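You operate a simulated robot arm through the tools that you are given. There is no shell and no other tool.

You run a simulated robot arm. Do the job below in one go: nothing can be reset, and whatever is moved stays where it is left.

JOB
Press a dowel 20 mm deep into the glued yellow block.
Fine: set the depth dial for it; grey slide back out and the block into the wooden tray; no more glue; the white switch and the other blocks end as they began.

The check looks at the end state, three seconds after you hand in, the way a careful person would. Anything else that was tipped, shoved, dropped, spilled or broken makes it a failure.

ROBOT AND FRAMES
A 7-joint arm with a two-finger parallel gripper, fixed in place. Base frame: the origin is on the floor under the middle of its stand, x ahead of it, y to its left, z up; the work surface is at about z = 0.88. Units: m, degrees, N and s.
It reaches about 1.372 m from its shoulder. Its first joint turns from -149.0 to 149.0 degrees. Payload 3.43 kg.
The TCP is the grasp point between the finger pads, 0.03 m short of the fingertips. In the tool frame z runs along the fingers and y along their closing line. The gripper opens to 0.094 m. The fingers are 0.028 m wide and 0.01 m thick; the gripper's body (0.05 by 0.096 m) begins 0.055 m behind the TCP.
Orientation is that of the tool frame in the base frame, as [roll, pitch, yaw] about the fixed x, y, z axes, in that order (R = Rz(yaw) Ry(pitch) Rx(roll)). With the fingers straight down and closing along the base's y, the tool's x points along the base's -x, its y along +y and its z along -z.

CONTROLS
- The arm moves only by the tool send_rows. Its argument "deltas" is a list that holds one entry, the list of rows, each a list of 6 numbers: the shift along the tool's x, y, z in m, then the turn, a rotation vector about the tool's x, y, z in degrees. In form: [[[tx, ty, tz, wx, wy, wz], ...]]. A call has 1 to 20 rows; each row shifts and turns the commanded pose from where the row before left it, along the tool's axes as they then stand. "fingers" is the closure in counts, from 0 (fully open) to 255 (shut), set as the call begins (left out, the last holds). A row lasts 0.2 s, in which the tool goes at most 0.05 m and 8.6 degrees; a call with a longer step from one row to the next is refused whole, and so is a gripper value outside its range. Where a pose cannot be reached the arm comes as near as it can. A force on the tool above 40 N (or 10 N above the force at the start of the call, whichever is more), or a blocked arm, ends the call early, and 0.2 s more pass. Each finger travels about 0.045 m/s and halts on what it meets, pressing with about 22 N; the grip force reading is that of the motor and also rises with nothing between the fingers. The clock runs only during rows and for 0.2 s after the last one: add rows that do not move to give the fingers time. The reply holds the time, the measured pose of the TCP, the force on the tool along the base axes, the opening and the grip force, in the units named above and with some noise, with the torque about the TCP (base axes, N m) and any sound that the robot's microphone picked up, and new pictures: "pictures" is both (left out), scene, wrist or none.
- Cameras (640 x 400 px; columns grow to the right, rows downward): "scene" is fixed at [0.2336, 0.5044, 1.6377]; the picture's right is [-0.01, -1.00, 0.00], its down [-0.78, 0.01, -0.63] and it looks along [0.63, -0.00, -0.78] (base axes); focal length 338 px, centre (320, 200). "wrist" rides on the gripper at [0.076, 0.014, -0.102] in the tool frame; the picture's right is [-0.18, 0.98, 0.00], its down [-0.75, -0.14, -0.64] and it looks along [-0.63, -0.12, 0.77] (tool axes); focal length 243 px, centre (320, 200).
- pixel_to_xyz(camera, pixels): there is no depth. For up to 12 entries [column, row, z] of the newest picture of that camera ("zoom" is the newest enlarged one), the place [x, y] in the base frame at which the ray of that pixel passes the height z, good to about 0.002 m, but the place of the scene camera against the robot may be out by one fixed shift of up to 0.025 m in any direction. It takes no simulated time.
- zoom(camera, box): a new picture of the part [left, top, right, bottom] of that camera's present view, enlarged. It takes no simulated time.
- sign_off(): hands the job in; it is judged then, once.

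Open the gripper and draw the arm clear of the work before you hand the job in, unless the task says otherwise.

The tools are called after "Request:" as a command line: name --argument value ..., lists and objects as JSON in quotes. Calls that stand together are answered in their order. send_rows: Moves the arm, as the interface text tells. Its arguments: {"type":"object","properties":{"deltas":{"type":"array","items":{"type":"array","items":{"type":"array","items":{"type":"number"}}}},"fingers":{"type":"number"},"pictures":{"type":"string","enum":["both","scene","wrist","none"]}},"required":["deltas"]} The other tools are called the same way: pixel_to_xyz (camera, pixels) gives the place at which the rays of pixels pass given heights; zoom (camera, box) takes an enlarged picture of a part of a camera's view; sign_off () hands the job in.

At the start:

```text
time: 0.0
position: [0.8156, 0.557, 1.2587]
ee_rot: [179.6, 0.6, -180.0]
ft_force: [0.5, -0.5, 1.0]
wrist_torque: [0.0, 0.02, -0.04]
opening: 0.094
grasp_force: 0.0
```

scene: 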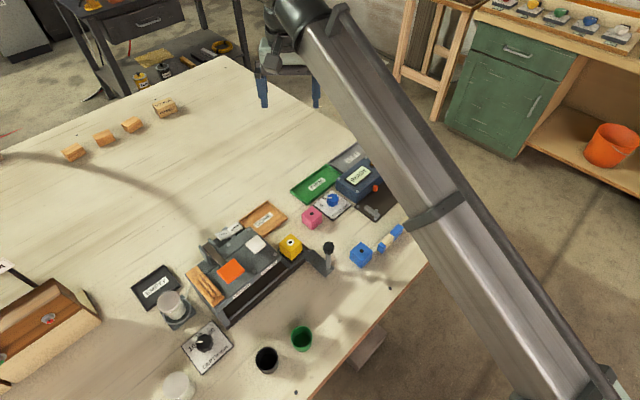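
wrist: 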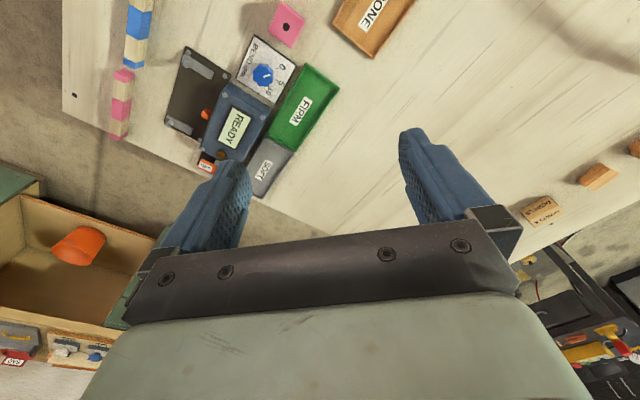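

I begin by looking closer at the machine around (250,260) and the items at (340,200) in the scene picture.

Request:
zoom --camera "scene" --box '[180, 200, 340, 320]'

Request:
zoom --camera "scene" --box '[280, 130, 440, 250]'

Request:
zoom --camera "scene" --box '[120, 250, 330, 400]'

Request:
zoom --camera "wrist" --box '[120, 0, 400, 200]'

```text
3.33 times, centred on (260, 260) of scene
```

zoom: 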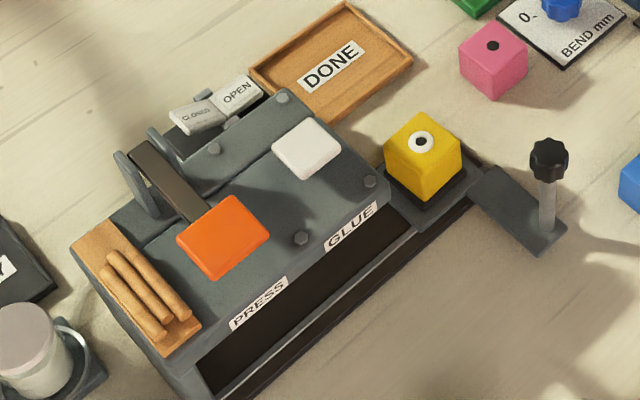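

```text
3.33 times, centred on (360, 190) of scene
```

zoom: 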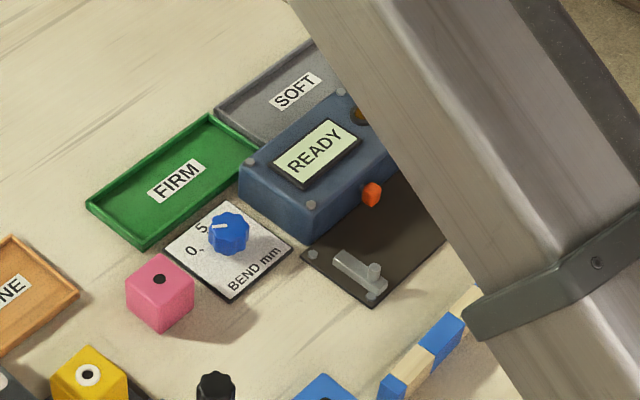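

```text
2.67 times, centred on (225, 325) of scene
```

zoom: 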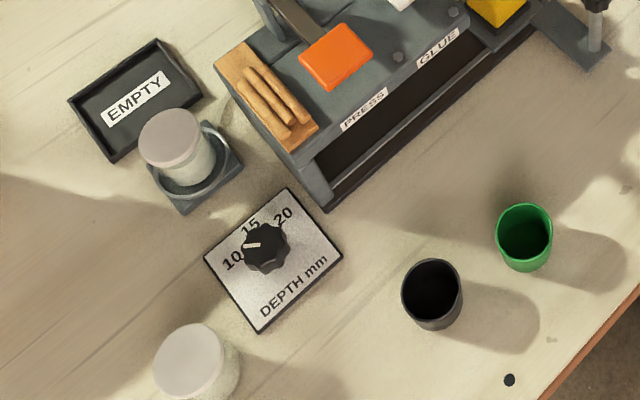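

```text
2.00 times, centred on (260, 100) of wrist
```

zoom: 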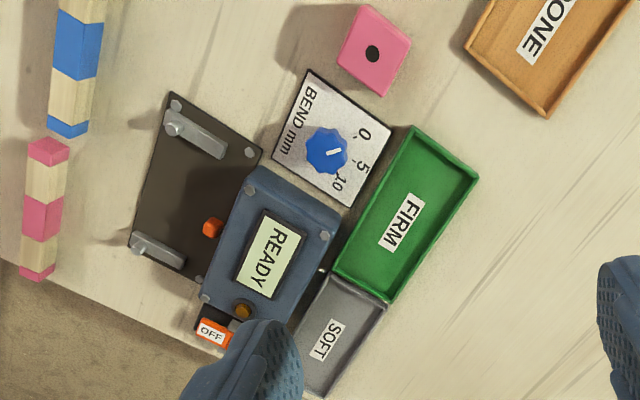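

The machine has a PRESS pad (orange), a GLUE pad (white), an OPEN/CLOSED rocker and a slide with a black knob at (330,247). I get coordinates of the main things from the scene and wrist pictures.

Request:
pixel_to_xyz --camera "scene" --pixels '[[290, 242, 0.94], [329, 247, 0.95], [231, 272, 0.96], [256, 244, 0.96], [263, 217, 0.89], [203, 343, 0.91], [235, 231, 0.95], [312, 217, 0.9], [332, 200, 0.92], [361, 255, 0.92], [175, 305, 0.93], [315, 185, 0.885]]'

Request:
pixel_to_xyz --camera "wrist" --pixels '[[287, 27, 0.92], [263, 75, 0.92], [290, 117, 0.885], [368, 22, 0.885]]'

Request:
pixel_to_xyz --camera "scene" --pixels '[[312, 215, 0.92], [332, 200, 0.92], [317, 184, 0.885], [263, 218, 0.885]]'

```text
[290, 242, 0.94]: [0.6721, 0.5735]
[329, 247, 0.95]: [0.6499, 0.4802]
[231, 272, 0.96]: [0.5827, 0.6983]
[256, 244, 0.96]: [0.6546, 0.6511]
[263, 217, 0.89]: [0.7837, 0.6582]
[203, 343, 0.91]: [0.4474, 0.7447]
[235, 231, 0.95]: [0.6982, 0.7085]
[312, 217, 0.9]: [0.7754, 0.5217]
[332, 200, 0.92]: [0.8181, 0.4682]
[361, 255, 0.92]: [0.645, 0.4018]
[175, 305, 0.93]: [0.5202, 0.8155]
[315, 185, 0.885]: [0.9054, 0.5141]
```

```text
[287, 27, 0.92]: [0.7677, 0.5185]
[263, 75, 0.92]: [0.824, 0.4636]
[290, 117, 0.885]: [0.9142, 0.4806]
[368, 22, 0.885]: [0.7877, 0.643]
```

```text
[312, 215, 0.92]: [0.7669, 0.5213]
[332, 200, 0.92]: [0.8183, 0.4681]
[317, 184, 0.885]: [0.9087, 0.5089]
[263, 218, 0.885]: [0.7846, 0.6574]
```

Wrist and scene pictures agree to about 1–2 cm. I move the hand back toward the base at the present height, so that the wrist camera sees the machine.

Request:
send_rows --deltas '[[[0.045, 0.008, 0, 0, 0, 0], [0.045, 0.008, 0, 0, 0, 0], [0.045, 0.008, 0, 0, 0, 0], [0.045, 0.008, 0, 0, 0, 0], [0.045, 0.008, 0, 0, 0, 0], [0.045, 0.008, 0, 0, 0, 0], [0.045, 0.008, 0, 0, 0, 0], [0.045, 0.008, 0, 0, 0, 0]]]' --pictures "both"

```text
time: 1.8
position: [0.4806, 0.6429, 1.1856]
ee_rot: [178.9, 1.1, 179.9]
ft_force: [0.1, -0.1, 0.3]
wrist_torque: [-0.02, 0.0, 0.0]
opening: 0.0939
grasp_force: 0.0
out of reach, approached as far as the arm can: row 2, 3, 4, 5, 6, 7, 8
```

scene: 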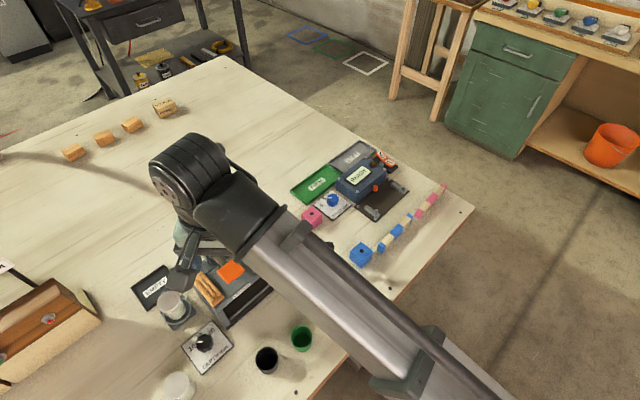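
wrist: 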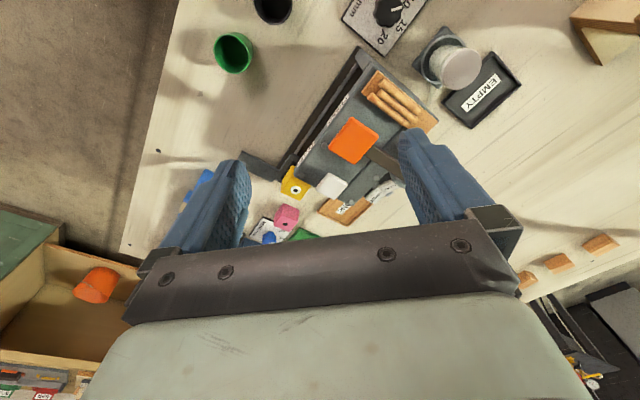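

The hand stopped at x=0.48, z=1.186; the wrist view now shows the machine around (345,140). I zoom in on it.

Request:
zoom --camera "wrist" --box '[230, 60, 450, 240]'

Request:
zoom --camera "wrist" --box '[320, 0, 540, 140]'

Request:
zoom --camera "scene" --box '[300, 130, 460, 280]'

```text
2.22 times, centred on (340, 150) of wrist
```

zoom: 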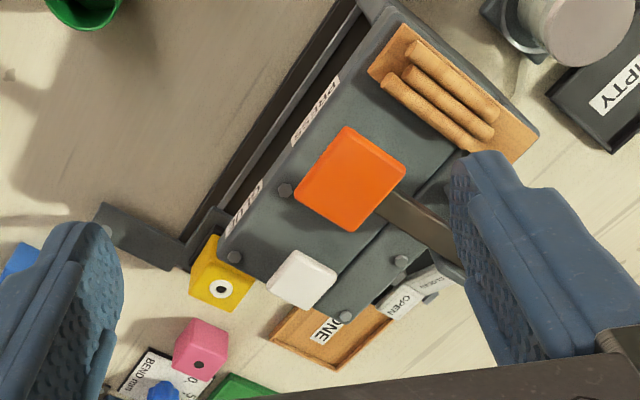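

```text
2.86 times, centred on (430, 70) of wrist
```

zoom: 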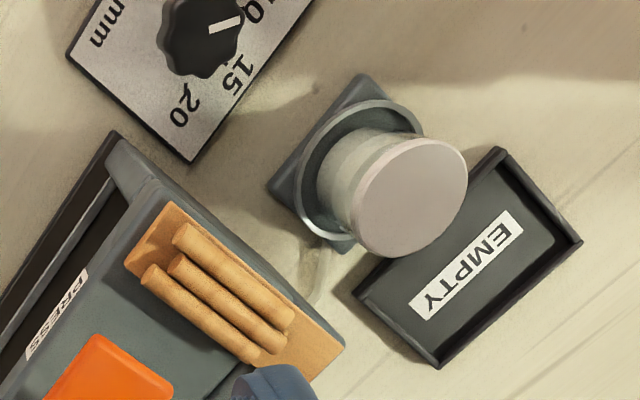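

```text
2.67 times, centred on (380, 205) of scene
```

zoom: 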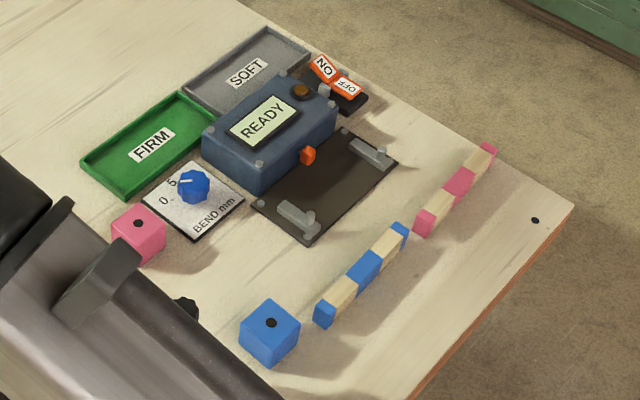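

The OPEN/CLOSED rocker sits at about (378,190) in the wrist picture and the dial at (390,12). I zoom in on the rocker and on the carriage.

Request:
zoom --camera "wrist" --box '[310, 160, 410, 230]'

Request:
zoom --camera "wrist" --box '[240, 120, 340, 210]'

Request:
pixel_to_xyz --camera "wrist" --pixels '[[354, 139, 0.96], [332, 186, 0.96], [295, 190, 0.94], [390, 12, 0.91], [378, 190, 0.93], [361, 50, 0.88], [287, 165, 0.88], [250, 158, 0.9]]'

```text
5.71 times, centred on (360, 195) of wrist
```

zoom: 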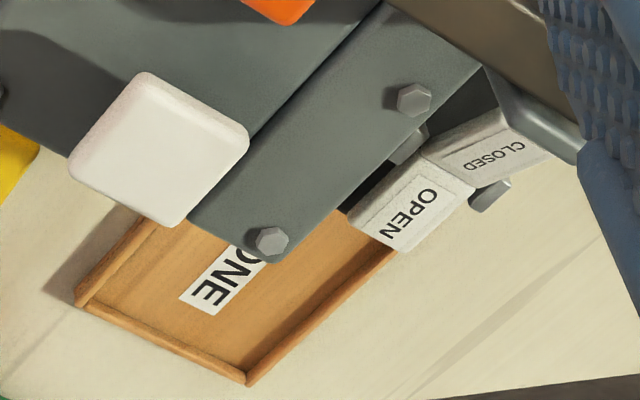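

```text
4.44 times, centred on (290, 165) of wrist
```

zoom: 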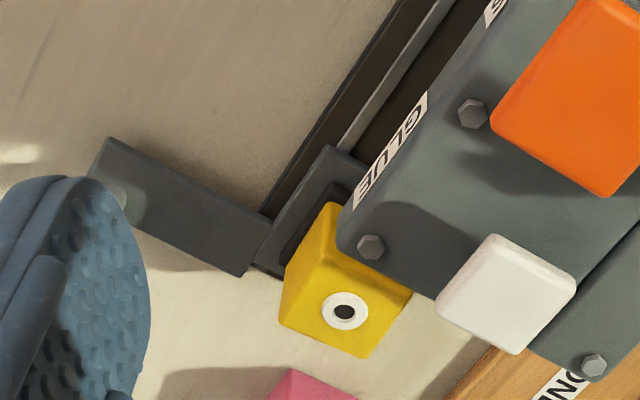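

```text
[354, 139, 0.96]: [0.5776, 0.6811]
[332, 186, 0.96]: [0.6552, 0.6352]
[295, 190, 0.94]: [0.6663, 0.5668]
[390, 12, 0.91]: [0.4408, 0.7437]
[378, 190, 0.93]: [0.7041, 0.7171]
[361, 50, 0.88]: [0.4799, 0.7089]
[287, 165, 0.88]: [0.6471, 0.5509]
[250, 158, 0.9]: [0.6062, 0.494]
```

I check the dial pointer more closely in both pictures before planning the turn.

Request:
zoom --camera "scene" --box '[175, 315, 240, 375]'

Request:
zoom --camera "wrist" --box '[340, 0, 430, 60]'

Request:
send_rows --deltas '[[[0, 0, 0, 0, 0, 0]]]' --pictures "none"

```text
6.67 times, centred on (208, 345) of scene
```

zoom: 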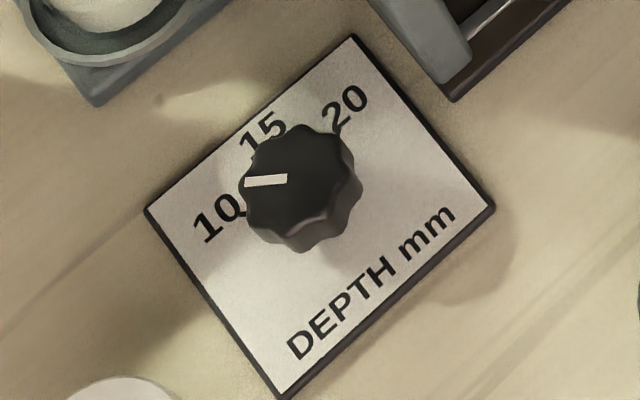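

```text
6.67 times, centred on (385, 30) of wrist
```

zoom: 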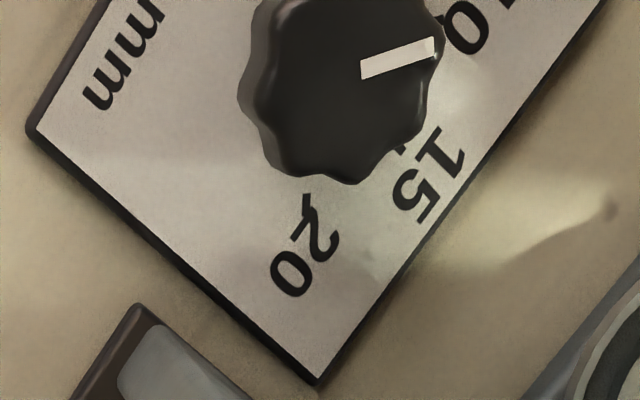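

```text
time: 2.2
position: [0.4811, 0.6417, 1.1849]
ee_rot: [178.9, 1.0, 179.9]
ft_force: [-0.3, -0.3, 0.2]
wrist_torque: [0.01, 0.02, 0.01]
opening: 0.094
grasp_force: 0.1
```

The pointer stands at 10. I convert the plate's corners, labels and ticks into base coordinates.

Request:
pixel_to_xyz --camera "scene" --pixels '[[192.55, 347.25, 0.885], [199.3, 334.5, 0.885], [211.75, 331.05, 0.885], [212.8, 320.55, 0.885], [182.05, 346.5, 0.885], [202.45, 374.7, 0.885], [233.95, 346.05, 0.885], [205.3, 342, 0.915], [196.7, 342.3, 0.915], [203.0, 341.9, 0.915]]'

Request:
pixel_to_xyz --camera "wrist" --pixels '[[380.3, 31, 0.885], [394.5, 23, 0.885], [382.4, 53, 0.885], [337.5, 19, 0.885], [386, 12, 0.91]]'

```text
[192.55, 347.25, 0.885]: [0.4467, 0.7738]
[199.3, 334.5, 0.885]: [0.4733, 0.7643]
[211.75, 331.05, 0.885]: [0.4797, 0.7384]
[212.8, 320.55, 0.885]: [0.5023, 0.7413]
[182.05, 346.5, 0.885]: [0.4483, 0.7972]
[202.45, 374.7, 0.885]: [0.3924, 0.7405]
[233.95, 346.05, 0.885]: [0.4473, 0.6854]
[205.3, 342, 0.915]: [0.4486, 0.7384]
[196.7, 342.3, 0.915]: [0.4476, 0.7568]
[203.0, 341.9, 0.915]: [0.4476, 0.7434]
```

```text
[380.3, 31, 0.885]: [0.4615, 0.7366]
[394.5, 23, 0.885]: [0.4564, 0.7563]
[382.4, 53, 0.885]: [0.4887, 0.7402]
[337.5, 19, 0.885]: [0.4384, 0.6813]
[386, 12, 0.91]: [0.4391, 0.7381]
```

The labels lie about 45° apart (10 at +y, 15 at 45°, 20 at +x), so the dial needs about −90° about base z. I lower a bit and shift toward the dial to see how the commands track.

Request:
send_rows --deltas '[[[0, 0.03, 0.03, 0, 0, 0], [0, 0.03, 0.03, 0, 0, 0], [0, 0.03, 0.03, 0, 0, 0], [0, 0, 0, 0, 0, 0]]]' --pictures "both"

```text
time: 3.2
position: [0.4826, 0.7349, 1.0964]
ee_rot: [179.6, 0.5, 179.9]
ft_force: [0.0, 0.1, 0.2]
wrist_torque: [-0.01, 0.0, -0.01]
opening: 0.0939
grasp_force: 0.1
```

scene: 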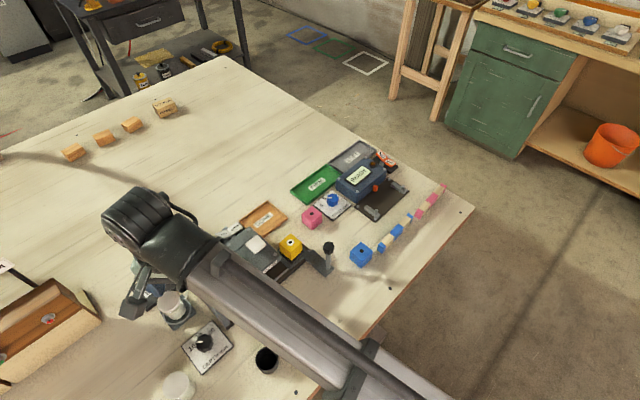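
wrist: 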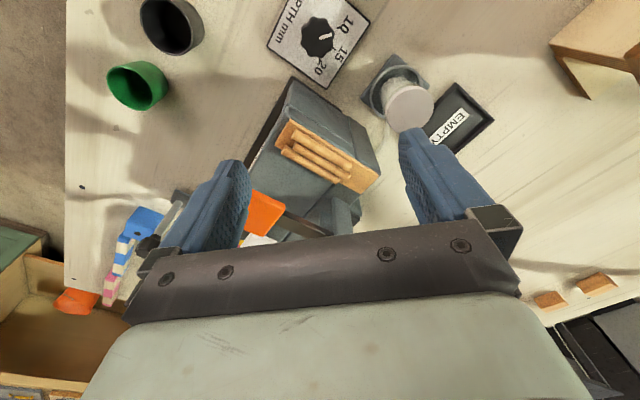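

The command tracks the measured pose. The dial is now at about (320,40) in the wrist picture; I zoom in and convert its plate corners.

Request:
zoom --camera "wrist" --box '[260, 0, 380, 90]'

```text
4.44 times, centred on (320, 45) of wrist
```

zoom: 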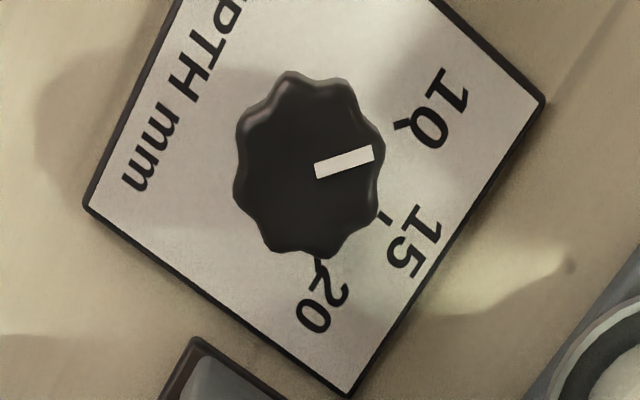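

Request:
pixel_to_xyz --camera "zoom" --pixels '[[546, 103, 0.885], [348, 395, 0.885], [85, 207, 0.885], [400, 125, 0.885], [385, 219, 0.885], [318, 264, 0.885], [310, 165, 0.91], [372, 152, 0.91], [316, 171, 0.91]]'

```text
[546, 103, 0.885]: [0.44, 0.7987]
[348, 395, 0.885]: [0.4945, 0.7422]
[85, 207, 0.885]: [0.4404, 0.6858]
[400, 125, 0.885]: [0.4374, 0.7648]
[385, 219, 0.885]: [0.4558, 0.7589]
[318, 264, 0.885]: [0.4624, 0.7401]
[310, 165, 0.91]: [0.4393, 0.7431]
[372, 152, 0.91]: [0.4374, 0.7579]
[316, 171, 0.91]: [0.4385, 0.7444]
```

From the wrist view the knob centre is at (0.440, 0.7425), its pointer at 95°, the 20 tick at about −5°. I partly close the fingers and descend above the knob.

Request:
send_rows --deltas '[[[0.0213, 0.0038, 0.02, 0, 0, 0], [0.0213, 0.0038, 0.02, 0, 0, 0], [0, 0, 0.04, 0, 0, 0], [0, 0, 0.026, 0, 0, 0], [0, 0, 0, 0, 0, 0]]]' --fingers 88 --pictures "both"

```text
time: 4.4
position: [0.4398, 0.7449, 0.9887]
ee_rot: [179.6, 0.5, 180.0]
ft_force: [0.0, 0.0, 0.3]
wrist_torque: [0.0, 0.05, 0.02]
opening: 0.062
grasp_force: 0.1
```

scene: 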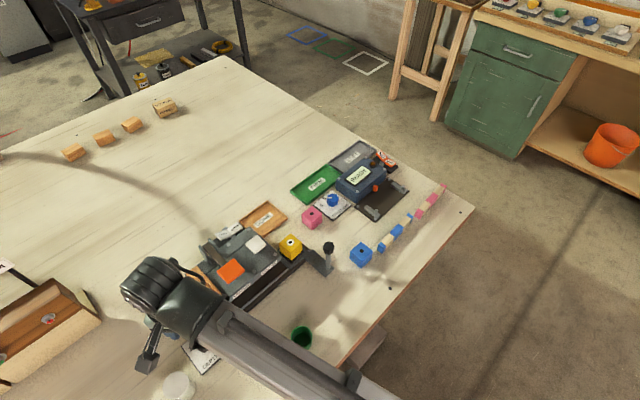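
wrist: 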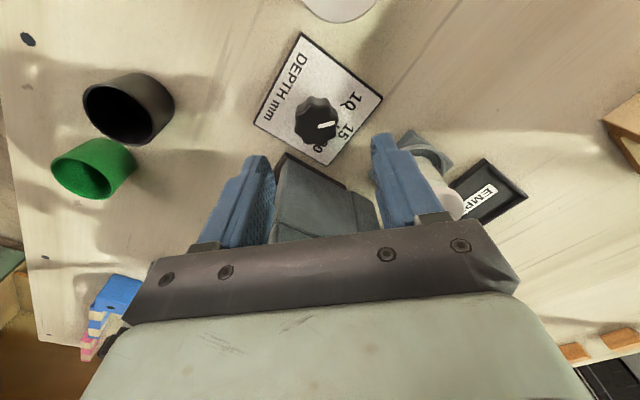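

I check the knob centre again from the closer view around (318,118).

Request:
zoom --camera "wrist" --box '[250, 30, 390, 170]'

```text
2.86 times, centred on (320, 100) of wrist
```

zoom: 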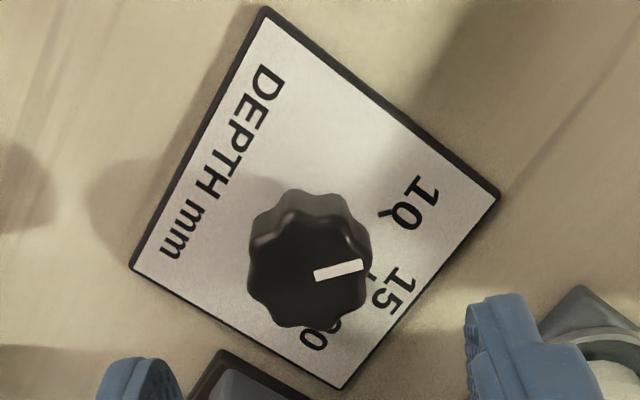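

Request:
pixel_to_xyz --camera "zoom" --pixels '[[268, 8, 0.885], [498, 195, 0.885], [340, 388, 0.885], [132, 265, 0.885], [308, 272, 0.91], [308, 272, 0.915], [308, 272, 0.905], [316, 274, 0.91], [363, 264, 0.91], [248, 260, 0.91], [370, 265, 0.91], [380, 215, 0.885]]'

```text
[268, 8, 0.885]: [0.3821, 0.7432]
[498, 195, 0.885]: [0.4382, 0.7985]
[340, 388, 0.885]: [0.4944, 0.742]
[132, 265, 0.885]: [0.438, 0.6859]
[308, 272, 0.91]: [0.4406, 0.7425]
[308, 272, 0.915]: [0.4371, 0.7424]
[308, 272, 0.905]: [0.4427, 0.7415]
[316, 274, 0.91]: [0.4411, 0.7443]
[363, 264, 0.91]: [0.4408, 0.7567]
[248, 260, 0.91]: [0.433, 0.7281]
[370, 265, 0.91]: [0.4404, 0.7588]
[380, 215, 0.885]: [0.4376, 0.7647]
```

Knob centre (0.4385, 0.7424), knob top about z=0.913. I descend so the tips end about 6 mm above the plate, without closing yet.

Request:
send_rows --deltas '[[[0.0013, -0.0025, 0.02, 0, 0, 0], [0, 0, 0.02, 0, 0, 0], [0, 0, 0.02, 0, 0, 0], [0, 0, 0.007, 0, 0, 0], [0, 0, 0, 0, 0, 0]]]' --pictures "wrist"

```text
time: 5.6
position: [0.4384, 0.7436, 0.9225]
ee_rot: [179.6, 0.5, 179.9]
ft_force: [-0.1, -0.1, -0.4]
wrist_torque: [0.0, 0.04, 0.02]
opening: 0.0618
grasp_force: 0.0
```

wrist: 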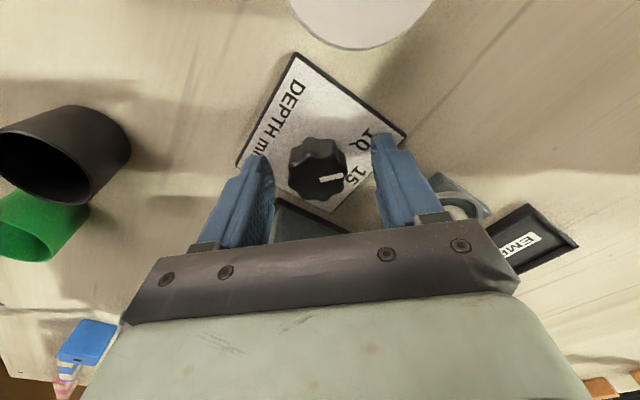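

The knob sits between the fingertips at (318,170). I close on it.

Request:
send_rows --deltas '[[[0, 0, 0, 0, 0, 0], [0, 0, 0, 0, 0, 0], [0, 0, 0, 0, 0, 0]]]' --fingers 255 --pictures "wrist"

```text
time: 6.4
position: [0.439, 0.7418, 0.9227]
ee_rot: [179.6, 0.6, -180.0]
ft_force: [0.9, -13.5, -2.6]
wrist_torque: [-0.39, -0.07, 0.0]
opening: 0.0324
grasp_force: 37.3
```

wrist: 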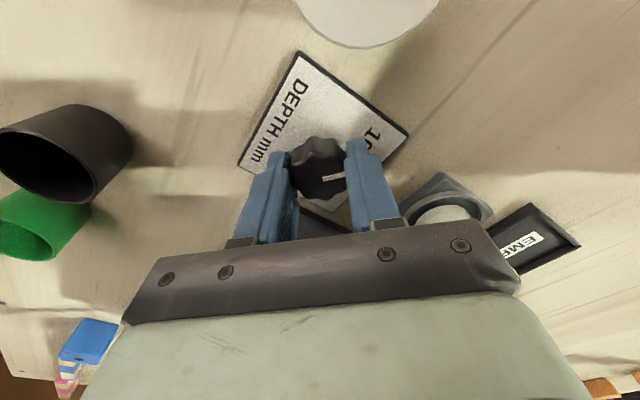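

The grip shows −13.5 N along y, so the hand is about 1.5 mm off the knob axis; I correct that and turn the first 50°.

Request:
send_rows --deltas '[[[0, -0.0015, 0, 0, 0, 0], [0, 0, 0, 0, 0, 7], [0, 0, 0, 0, 0, 7], [0, 0, 0, 0, 0, 7], [0, 0, 0, 0, 0, 7], [0, 0, 0, 0, 0, 7], [0, 0, 0, 0, 0, 7], [0, 0, 0, 0, 0, 8], [0, 0, 0, 0, 0, 0]]]' --pictures "both"

```text
time: 8.5
position: [0.4383, 0.7417, 0.9226]
ee_rot: [179.4, 0.0, 129.9]
ft_force: [-3.3, -5.1, 14.0]
wrist_torque: [-0.09, 0.44, -0.02]
opening: 0.0323
grasp_force: 44.6
stopped in row 9: the force on the tool passed its limit at 40 N (the readings are from after the stop); the commanded pose is now the measured one
```

scene: 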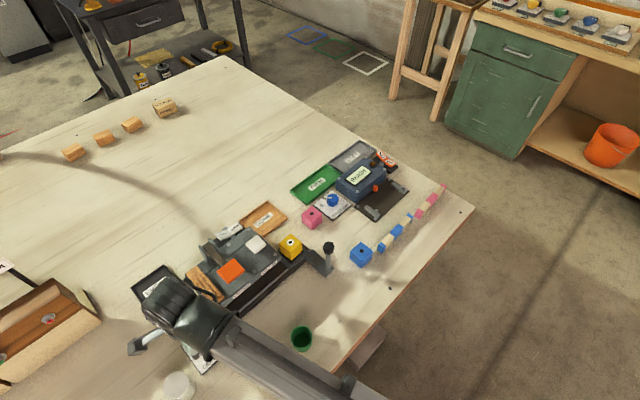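
wrist: 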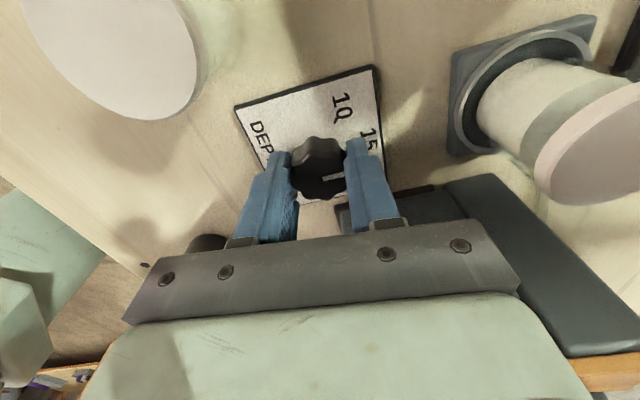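

The knob turned along (pointer now at the 15 side), but the stop came from a 40 N spike. I look closer at what the hand may be touching before going on.

Request:
zoom --camera "wrist" --box '[220, 60, 460, 260]'

Request:
zoom --camera "scene" --box '[120, 200, 300, 400]'

Request:
send_rows --deltas '[[[0, 0, 0, 0, 0, 0]]]' --pictures "none"

```text
2.00 times, centred on (340, 160) of wrist
```

zoom: 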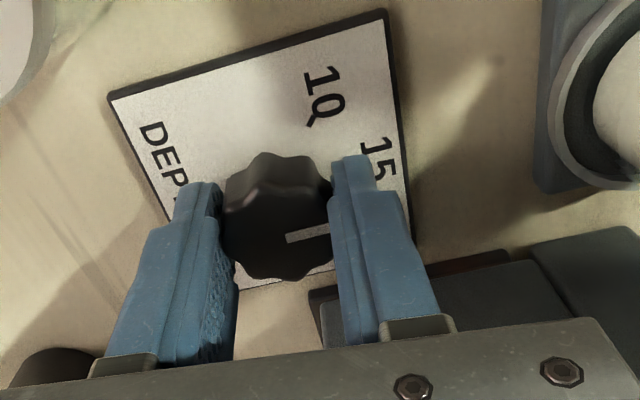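

```text
2.00 times, centred on (210, 300) of scene
```

zoom: 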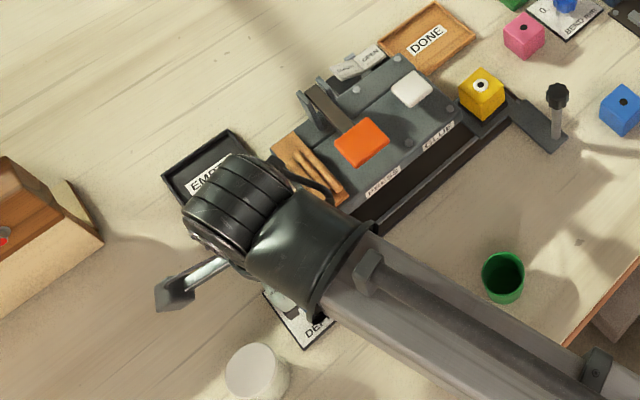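

```text
time: 8.9
position: [0.4382, 0.7418, 0.9227]
ee_rot: [179.4, 0.0, 129.9]
ft_force: [-4.8, -6.9, 19.3]
wrist_torque: [-0.29, 0.35, 0.01]
opening: 0.0323
grasp_force: 44.6
```

The knob followed, at about 15; a residual 19 N upward load stays in the grip. I open slightly to relieve it and re-grip before the second half of the turn.

Request:
send_rows --deltas '[[[0, 0, 0, 0, 0, 0], [0, 0, 0, 0, 0, 0], [0, 0, 0, 0, 0, 0]]]' --fingers 110 --pictures "wrist"

```text
time: 9.7
position: [0.4401, 0.7434, 0.9213]
ee_rot: [179.5, 0.0, 129.8]
ft_force: [0.0, 0.0, 0.1]
wrist_torque: [-0.02, 0.0, -0.01]
opening: 0.0535
grasp_force: 0.0
```

wrist: 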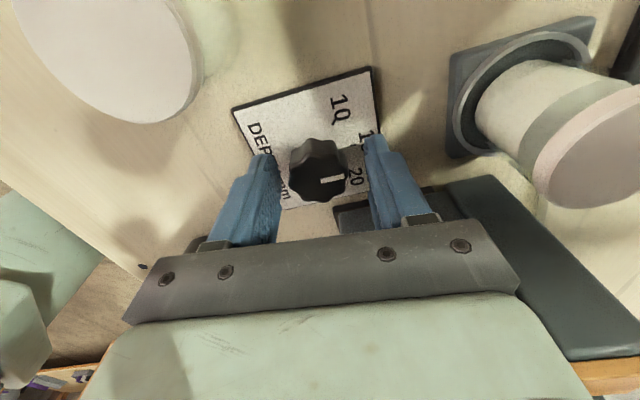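

Opened, the hand relaxed by about 2 mm, so the true axis is (0.4383, 0.7418). I centre on it, raise 2 mm and re-grip.

Request:
send_rows --deltas '[[[0, -0.0024, -0.002, 0, 0, 0], [0, 0, 0, 0, 0, 0]]]' --fingers 110 --pictures "none"

Request:
send_rows --deltas '[[[0, 0, 0, 0, 0, 0], [0, 0, 0, 0, 0, 0], [0, 0, 0, 0, 0, 0]]]' --fingers 255 --pictures "wrist"

```text
time: 10.3
position: [0.4384, 0.7409, 0.9241]
ee_rot: [179.5, -0.1, 130.0]
ft_force: [0.6, -0.6, 0.2]
wrist_torque: [0.0, 0.0, 0.04]
opening: 0.0535
grasp_force: 0.1
```

```text
time: 11.1
position: [0.438, 0.7416, 0.9236]
ee_rot: [179.4, -0.1, 129.9]
ft_force: [4.1, 3.2, 0.9]
wrist_torque: [0.09, -0.16, 0.02]
opening: 0.0324
grasp_force: 45.3
```

wrist: 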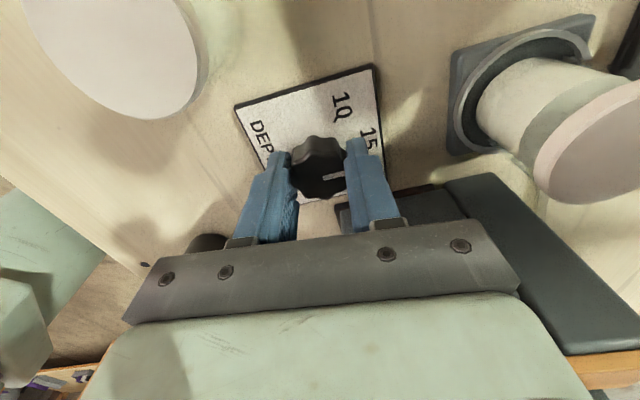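

The grip now carries only about 5 N. Before turning further I check how high the machine's near corner is, from scene pixels (214.5,307) top and (225.7,329.5) bottom and the jar.

Request:
pixel_to_xyz --camera "scene" --pixels '[[225.7, 329.5, 0.88], [214.5, 307, 0.92], [214.5, 307, 0.93], [214.5, 307, 0.94], [214.5, 307, 0.95], [214.5, 307, 0.96], [185, 275, 0.95], [223, 298, 0.95]]'

Request:
pixel_to_xyz --camera "wrist" --pixels '[[345, 207, 0.88], [345, 207, 0.93], [440, 185, 0.93], [485, 177, 0.93], [485, 177, 0.95], [570, 355, 0.95], [640, 330, 0.95]]'

```text
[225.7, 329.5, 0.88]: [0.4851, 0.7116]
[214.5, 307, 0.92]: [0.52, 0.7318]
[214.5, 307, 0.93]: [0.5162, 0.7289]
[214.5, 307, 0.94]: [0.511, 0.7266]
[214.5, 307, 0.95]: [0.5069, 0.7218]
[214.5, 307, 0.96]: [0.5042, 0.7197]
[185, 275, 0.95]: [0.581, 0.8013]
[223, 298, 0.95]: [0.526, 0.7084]
```

```text
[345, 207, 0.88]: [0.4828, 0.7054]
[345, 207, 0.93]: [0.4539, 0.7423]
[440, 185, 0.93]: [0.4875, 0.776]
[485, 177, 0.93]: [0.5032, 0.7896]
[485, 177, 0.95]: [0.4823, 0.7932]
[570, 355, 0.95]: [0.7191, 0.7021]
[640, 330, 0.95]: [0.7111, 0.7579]
```

The machine's corner (0.483, 0.705) would come very near the gripper body at the final angle, so I open, turn back 50° free, and will re-grip for the second half over the same safe arc.

Request:
send_rows --deltas '[[[0, 0, 0, 0, 0, 0], [0, 0, 0, 0, 0, 0], [0, 0, 0, 0, 0, -7], [0, 0, 0, 0, 0, -7], [0, 0, 0, 0, 0, -7], [0, 0, 0, 0, 0, -7], [0, 0, 0, 0, 0, -7], [0, 0, 0, 0, 0, -7], [0, 0, 0, 0, 0, -8], [0, 0, 0, 0, 0, 0]]]' --fingers 110 --pictures "wrist"

```text
time: 13.3
position: [0.4376, 0.7403, 0.9223]
ee_rot: [179.7, 0.5, 180.0]
ft_force: [0.5, -0.1, -0.7]
wrist_torque: [-0.02, 0.04, 0.0]
opening: 0.0536
grasp_force: 0.0
```

wrist: 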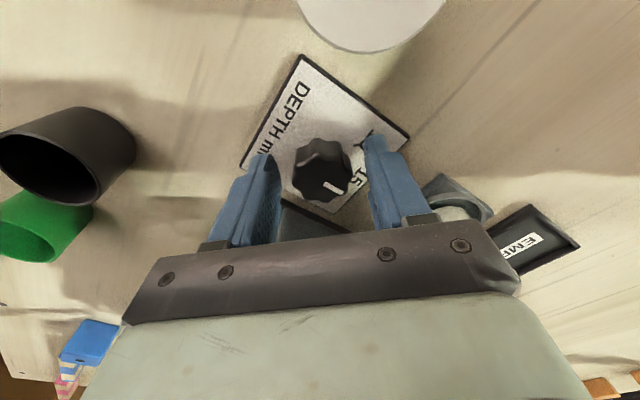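

The pointer is now at 15, at (333,187). I recentre by 1.4 mm and re-grip.

Request:
send_rows --deltas '[[[-0.0005, 0.0014, -0.0015, 0, 0, 0], [0, 0, 0, 0, 0, 0]]]' --fingers 110 --pictures "none"

Request:
send_rows --deltas '[[[0, 0, 0, 0, 0, 0], [0, 0, 0, 0, 0, 0], [0, 0, 0, 0, 0, 0]]]' --fingers 255 --pictures "none"

Request:
send_rows --deltas '[[[0, 0, 0, 0, 0, 6], [0, 0, 0, 0, 0, 6], [0, 0, 0, 0, 0, 6], [0, 0, 0, 0, 0, 6], [0, 0, 0, 0, 0, 0]]]' --fingers 255 --pictures "wrist"

```text
time: 13.9
position: [0.438, 0.7435, 0.9244]
ee_rot: [179.6, 0.5, 179.9]
ft_force: [-0.3, 0.2, 0.0]
wrist_torque: [-0.03, 0.0, -0.03]
opening: 0.0533
grasp_force: 0.0
```

```text
time: 14.7
position: [0.4378, 0.7433, 0.924]
ee_rot: [179.7, 0.5, 179.9]
ft_force: [-0.7, -11.9, -1.2]
wrist_torque: [-0.33, -0.04, 0.03]
opening: 0.0323
grasp_force: 44.3
```

```text
time: 15.9
position: [0.4376, 0.7411, 0.9242]
ee_rot: [179.5, 0.3, 155.8]
ft_force: [-0.9, -18.5, -26.2]
wrist_torque: [-0.71, -0.86, 0.0]
opening: 0.0322
grasp_force: 44.7
```

wrist: 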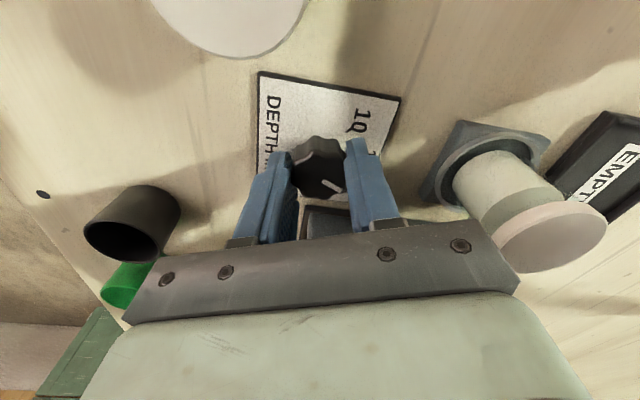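

The knob follows, but −26 N vertical and −18 N lateral load built up; I release to relax, see the free position, and then re-grip.

Request:
send_rows --deltas '[[[0, 0, 0, 0, 0, 0], [0, 0, 0, 0, 0, 0], [0, 0, 0, 0, 0, 0]]]' --fingers 110 --pictures "none"

Request:
send_rows --deltas '[[[0, 0, 0, 0, 0, 0], [0, 0, 0, 0, 0, 0]]]' --fingers 110 --pictures "wrist"

```text
time: 16.7
position: [0.4393, 0.7428, 0.9251]
ee_rot: [179.3, 0.3, 155.9]
ft_force: [0.2, -0.1, 1.0]
wrist_torque: [0.01, -0.03, -0.02]
opening: 0.0533
grasp_force: 0.1
```

```text
time: 17.3
position: [0.4382, 0.7431, 0.9248]
ee_rot: [179.4, 0.4, 155.9]
ft_force: [0.0, -0.4, 0.0]
wrist_torque: [0.03, 0.0, -0.03]
opening: 0.0536
grasp_force: 0.1
```

wrist: 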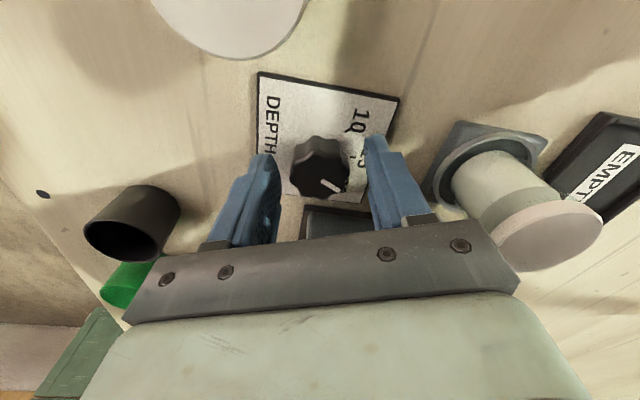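

Free position (0.4386, 0.743); I recentre by −1.6 mm along the closing line, re-grip and turn the remaining 26°.

Request:
send_rows --deltas '[[[0, -0.0016, 0.001, 0, 0, 0], [0, 0, 0, 0, 0, 0]]]' --fingers 110 --pictures "none"

Request:
send_rows --deltas '[[[0, 0, 0, 0, 0, 0], [0, 0, 0, 0, 0, 0], [0, 0, 0, 0, 0, 0]]]' --fingers 255 --pictures "none"

Request:
send_rows --deltas '[[[0, 0, 0, 0, 0, 6.5], [0, 0, 0, 0, 0, 6.5], [0, 0, 0, 0, 0, 6.5], [0, 0, 0, 0, 0, 6.5], [0, 0, 0, 0, 0, 0]]]' --fingers 255 --pictures "none"

Request:
send_rows --deltas '[[[0, 0, 0, 0, 0, 0], [0, 0, 0, 0, 0, 0], [0, 0, 0, 0, 0, 0]]]' --fingers 88 --pictures "wrist"

```text
time: 17.9
position: [0.4377, 0.7416, 0.9234]
ee_rot: [179.4, 0.4, 155.8]
ft_force: [0.9, 0.6, -0.9]
wrist_torque: [-0.02, 0.02, 0.0]
opening: 0.0535
grasp_force: 0.1
```

```text
time: 18.7
position: [0.4376, 0.7426, 0.9248]
ee_rot: [179.3, 0.3, 155.9]
ft_force: [4.5, 11.7, -0.2]
wrist_torque: [0.3, -0.13, -0.02]
opening: 0.0325
grasp_force: 44.0
```

```text
time: 19.9
position: [0.4379, 0.7419, 0.9238]
ee_rot: [179.1, -0.2, 129.7]
ft_force: [10.4, 23.2, 15.6]
wrist_torque: [-0.27, -0.7, 0.05]
opening: 0.0322
grasp_force: 45.0
```

```text
time: 20.7
position: [0.4365, 0.7406, 0.9241]
ee_rot: [179.4, 0.0, 129.8]
ft_force: [-0.1, -0.1, 0.8]
wrist_torque: [0.02, -0.01, -0.02]
opening: 0.0613
grasp_force: 0.1
```

wrist: 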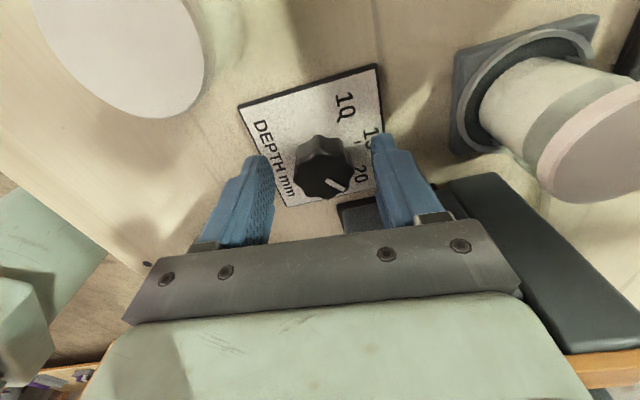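

The turn is done; I rise 0.12 m and rotate back to read the pointer.

Request:
send_rows --deltas '[[[0, 0, -0.03, 0, 0, 0], [0, 0, -0.045, 0, 0, 0], [0, 0, -0.045, 0, 0, -8], [0, 0, 0, 0, 0, -8], [0, 0, 0, 0, 0, -8], [0, 0, 0, 0, 0, -8], [0, 0, 0, 0, 0, -8], [0, 0, 0, 0, 0, -8], [0, 0, 0, 0, 0, 0]]]' --fingers 88 --pictures "both"

Request:
zoom --camera "wrist" --box '[250, 0, 390, 120]'

```text
time: 22.7
position: [0.4352, 0.7396, 1.0445]
ee_rot: [179.6, 0.5, 178.0]
ft_force: [0.5, 0.3, -0.6]
wrist_torque: [0.02, -0.04, 0.0]
opening: 0.0616
grasp_force: 0.2
```

scene: 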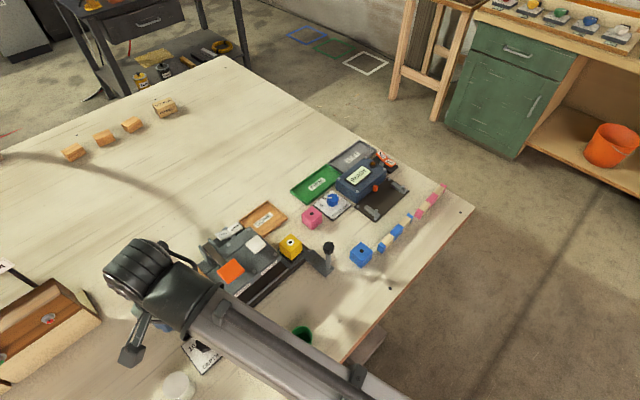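
wrist: 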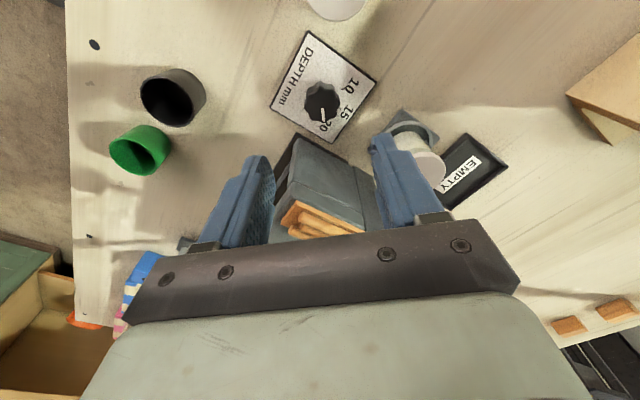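

```text
3.33 times, centred on (320, 60) of wrist
```

zoom: 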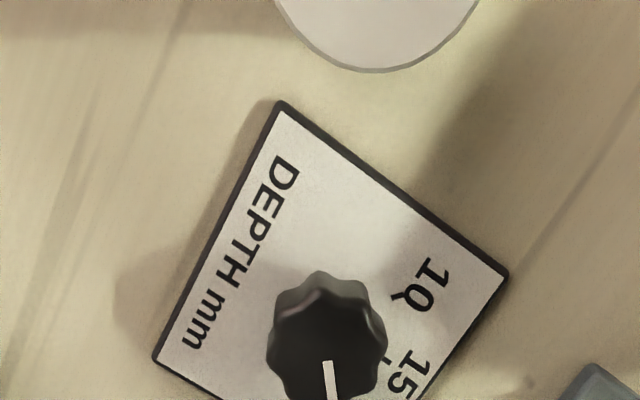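

Request:
zoom --camera "wrist" --box '[260, 20, 390, 160]'

```text
2.86 times, centred on (325, 90) of wrist
```

zoom: 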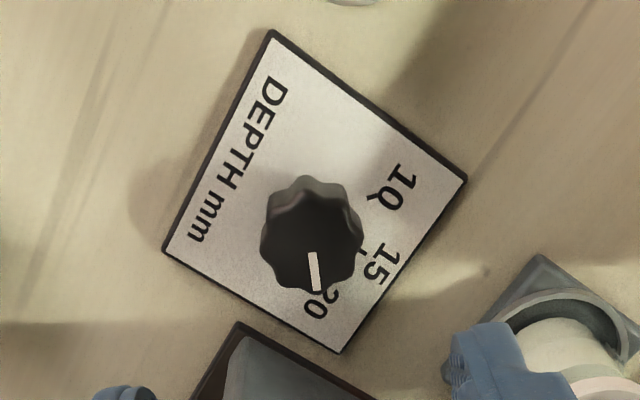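

The pointer looks to be on 20; I measure its angle and compare it with the plate.

Request:
pixel_to_xyz --camera "zoom" --pixels '[[311, 253, 0.913], [317, 290, 0.913], [376, 195, 0.885], [362, 252, 0.885], [465, 180, 0.885], [338, 352, 0.885], [165, 250, 0.885], [272, 32, 0.885]]'

Request:
zoom --camera "wrist" --box '[300, 70, 350, 140]'

```text
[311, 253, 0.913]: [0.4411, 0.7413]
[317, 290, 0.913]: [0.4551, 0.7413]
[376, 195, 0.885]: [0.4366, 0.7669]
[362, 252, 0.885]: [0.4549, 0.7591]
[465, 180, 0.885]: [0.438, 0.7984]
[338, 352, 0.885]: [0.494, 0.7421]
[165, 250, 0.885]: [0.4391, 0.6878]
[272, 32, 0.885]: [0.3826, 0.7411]
```

```text
5.71 times, centred on (325, 105) of wrist
```

zoom: 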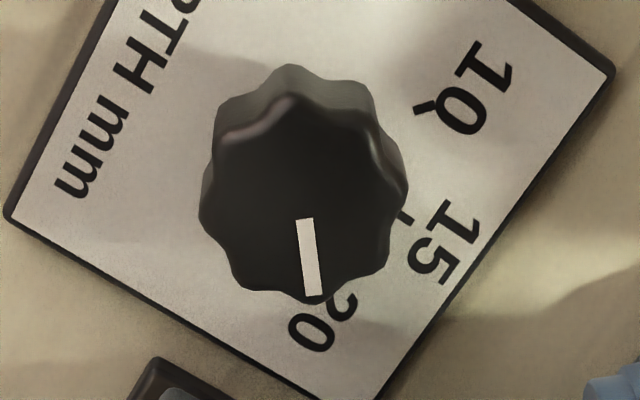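

I measure again with the higher enlargement, using both ends and edges of the pointer mark.

Request:
pixel_to_xyz --camera "zoom" --pixels '[[296, 220, 0.913], [313, 217, 0.913], [306, 296, 0.913], [322, 294, 0.913], [304.5, 218.5, 0.913], [314, 295, 0.913], [415, 107, 0.885], [405, 217, 0.885], [199, 205, 0.913], [408, 185, 0.913]]'

```text
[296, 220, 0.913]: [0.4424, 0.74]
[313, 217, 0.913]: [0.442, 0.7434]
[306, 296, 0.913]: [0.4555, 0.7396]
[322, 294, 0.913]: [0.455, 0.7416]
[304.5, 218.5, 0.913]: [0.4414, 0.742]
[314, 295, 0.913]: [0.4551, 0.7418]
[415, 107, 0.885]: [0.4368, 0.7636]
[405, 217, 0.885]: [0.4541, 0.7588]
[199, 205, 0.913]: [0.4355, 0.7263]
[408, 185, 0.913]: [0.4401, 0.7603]
```

By my geometry the pointer is at −5.2° and the 20 tick at about −5°, so the dial is set. Next I rise and go over the machine to look at the rocker, pads and slide, with the fingers open.

Request:
send_rows --deltas '[[[-0.01, -0.005, -0.04, 0, 0, 2], [-0.02, -0.005, -0.035, 0, 0, 0], [-0.02, -0.005, -0.03, 0, 0, 0], [-0.015, -0.005, 0, 0, 0, 0], [0, 0, 0, 0, 0, 0]]]' --fingers 0 --pictures "both"

Request:
zoom --camera "wrist" --box '[220, 80, 420, 240]'

```text
time: 23.9
position: [0.4989, 0.7133, 1.1489]
ee_rot: [179.5, 0.3, 175.9]
ft_force: [-0.4, -0.3, -0.6]
wrist_torque: [-0.01, -0.01, 0.01]
opening: 0.094
grasp_force: 0.1
```

scene: 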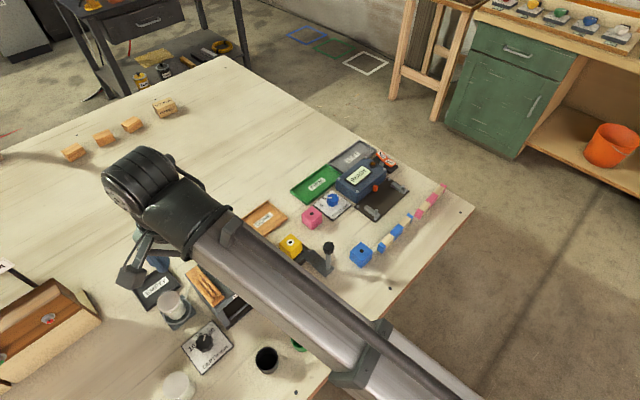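
wrist: 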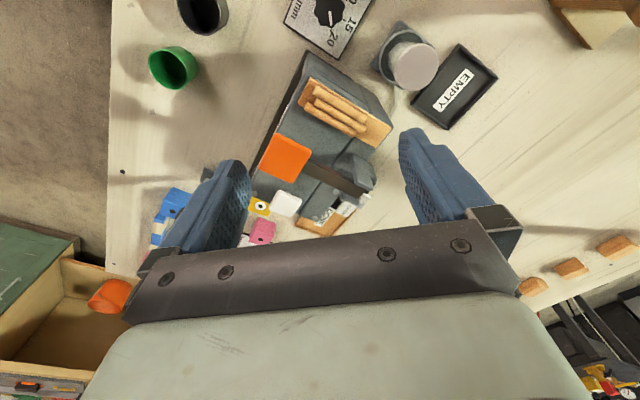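

```text
2.50 times, centred on (320, 160) of wrist
```

zoom: 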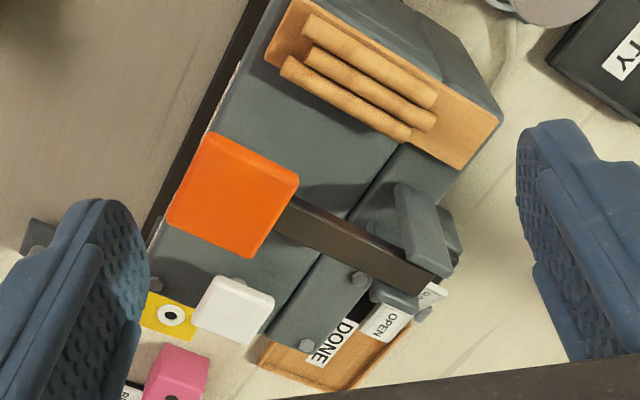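

The press lever hides the rocker from here. I move over toward the slide's black knob near (0.65,0.48), keeping height, so that the scene camera sees the rocker and the wrist camera the knob.

Request:
send_rows --deltas '[[[-0.016, -0.045, 0, 0, 0, -4.1], [-0.016, -0.045, 0, 0, 0, 0], [-0.016, -0.045, 0, 0, 0, 0], [-0.016, -0.045, 0.01, 0, 0, 0], [-0.016, -0.045, 0.02, 0, 0, 0], [0, -0.01, 0.02, 0, 0, 0], [0, 0, 0, 0, 0, 0]]]' --pictures "both"

Request:
zoom --camera "scene" --box '[205, 205, 275, 260]'

Request:
zoom --camera "scene" --box '[175, 315, 240, 375]'

```text
refused: row 5 steps farther than a row can; nothing moved
```

```text
7.27 times, centred on (240, 232) of scene
```

zoom: 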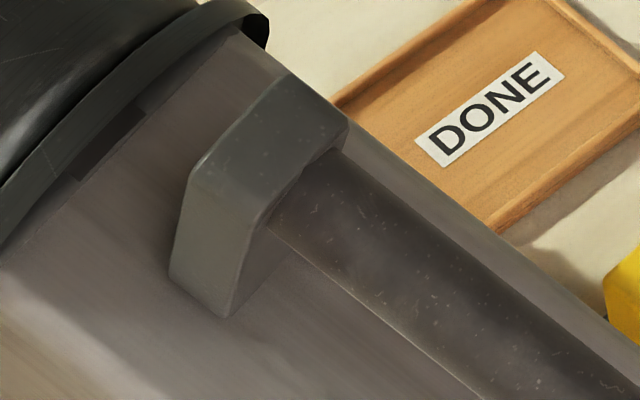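

```text
6.67 times, centred on (208, 345) of scene
```

zoom: 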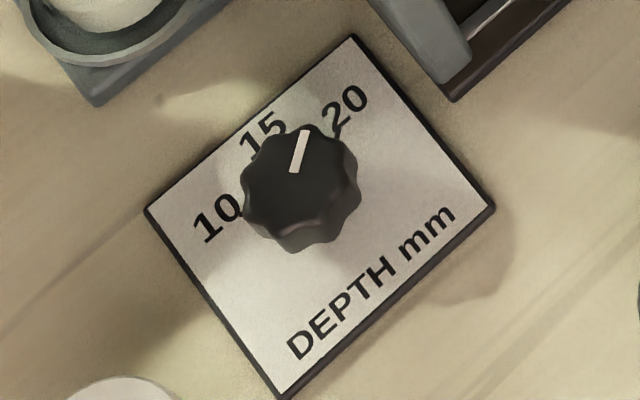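

That move was refused for step size. The dial pointer in the scene zoom runs from (294,172) to (304,132), about −3°; I zoom in tighter to check it against the 20 tick.

Request:
zoom --camera "scene" --box '[192, 326, 220, 352]'

Request:
zoom --camera "wrist" --box '[300, 0, 370, 50]'

```text
15.38 times, centred on (206, 339) of scene
```

zoom: 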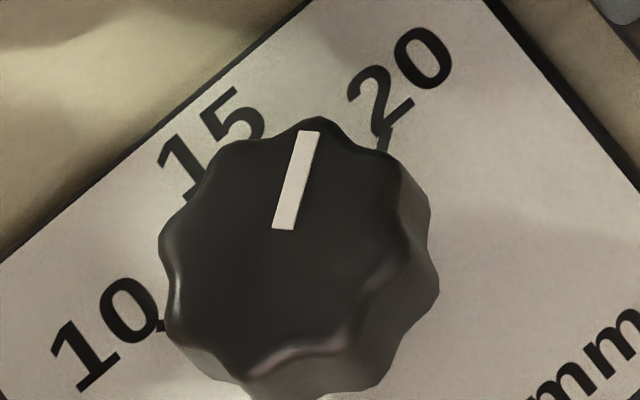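

```text
8.00 times, centred on (335, 25) of wrist
```

zoom: 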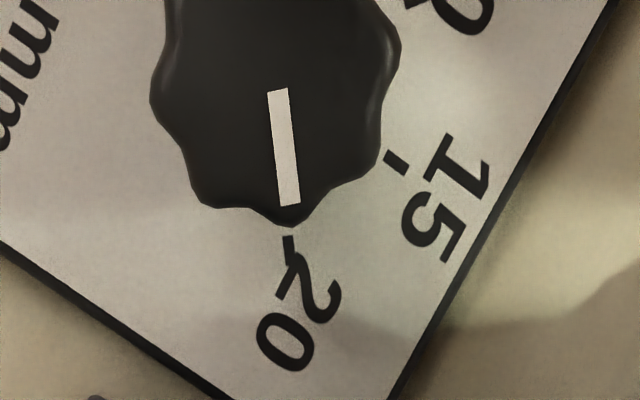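

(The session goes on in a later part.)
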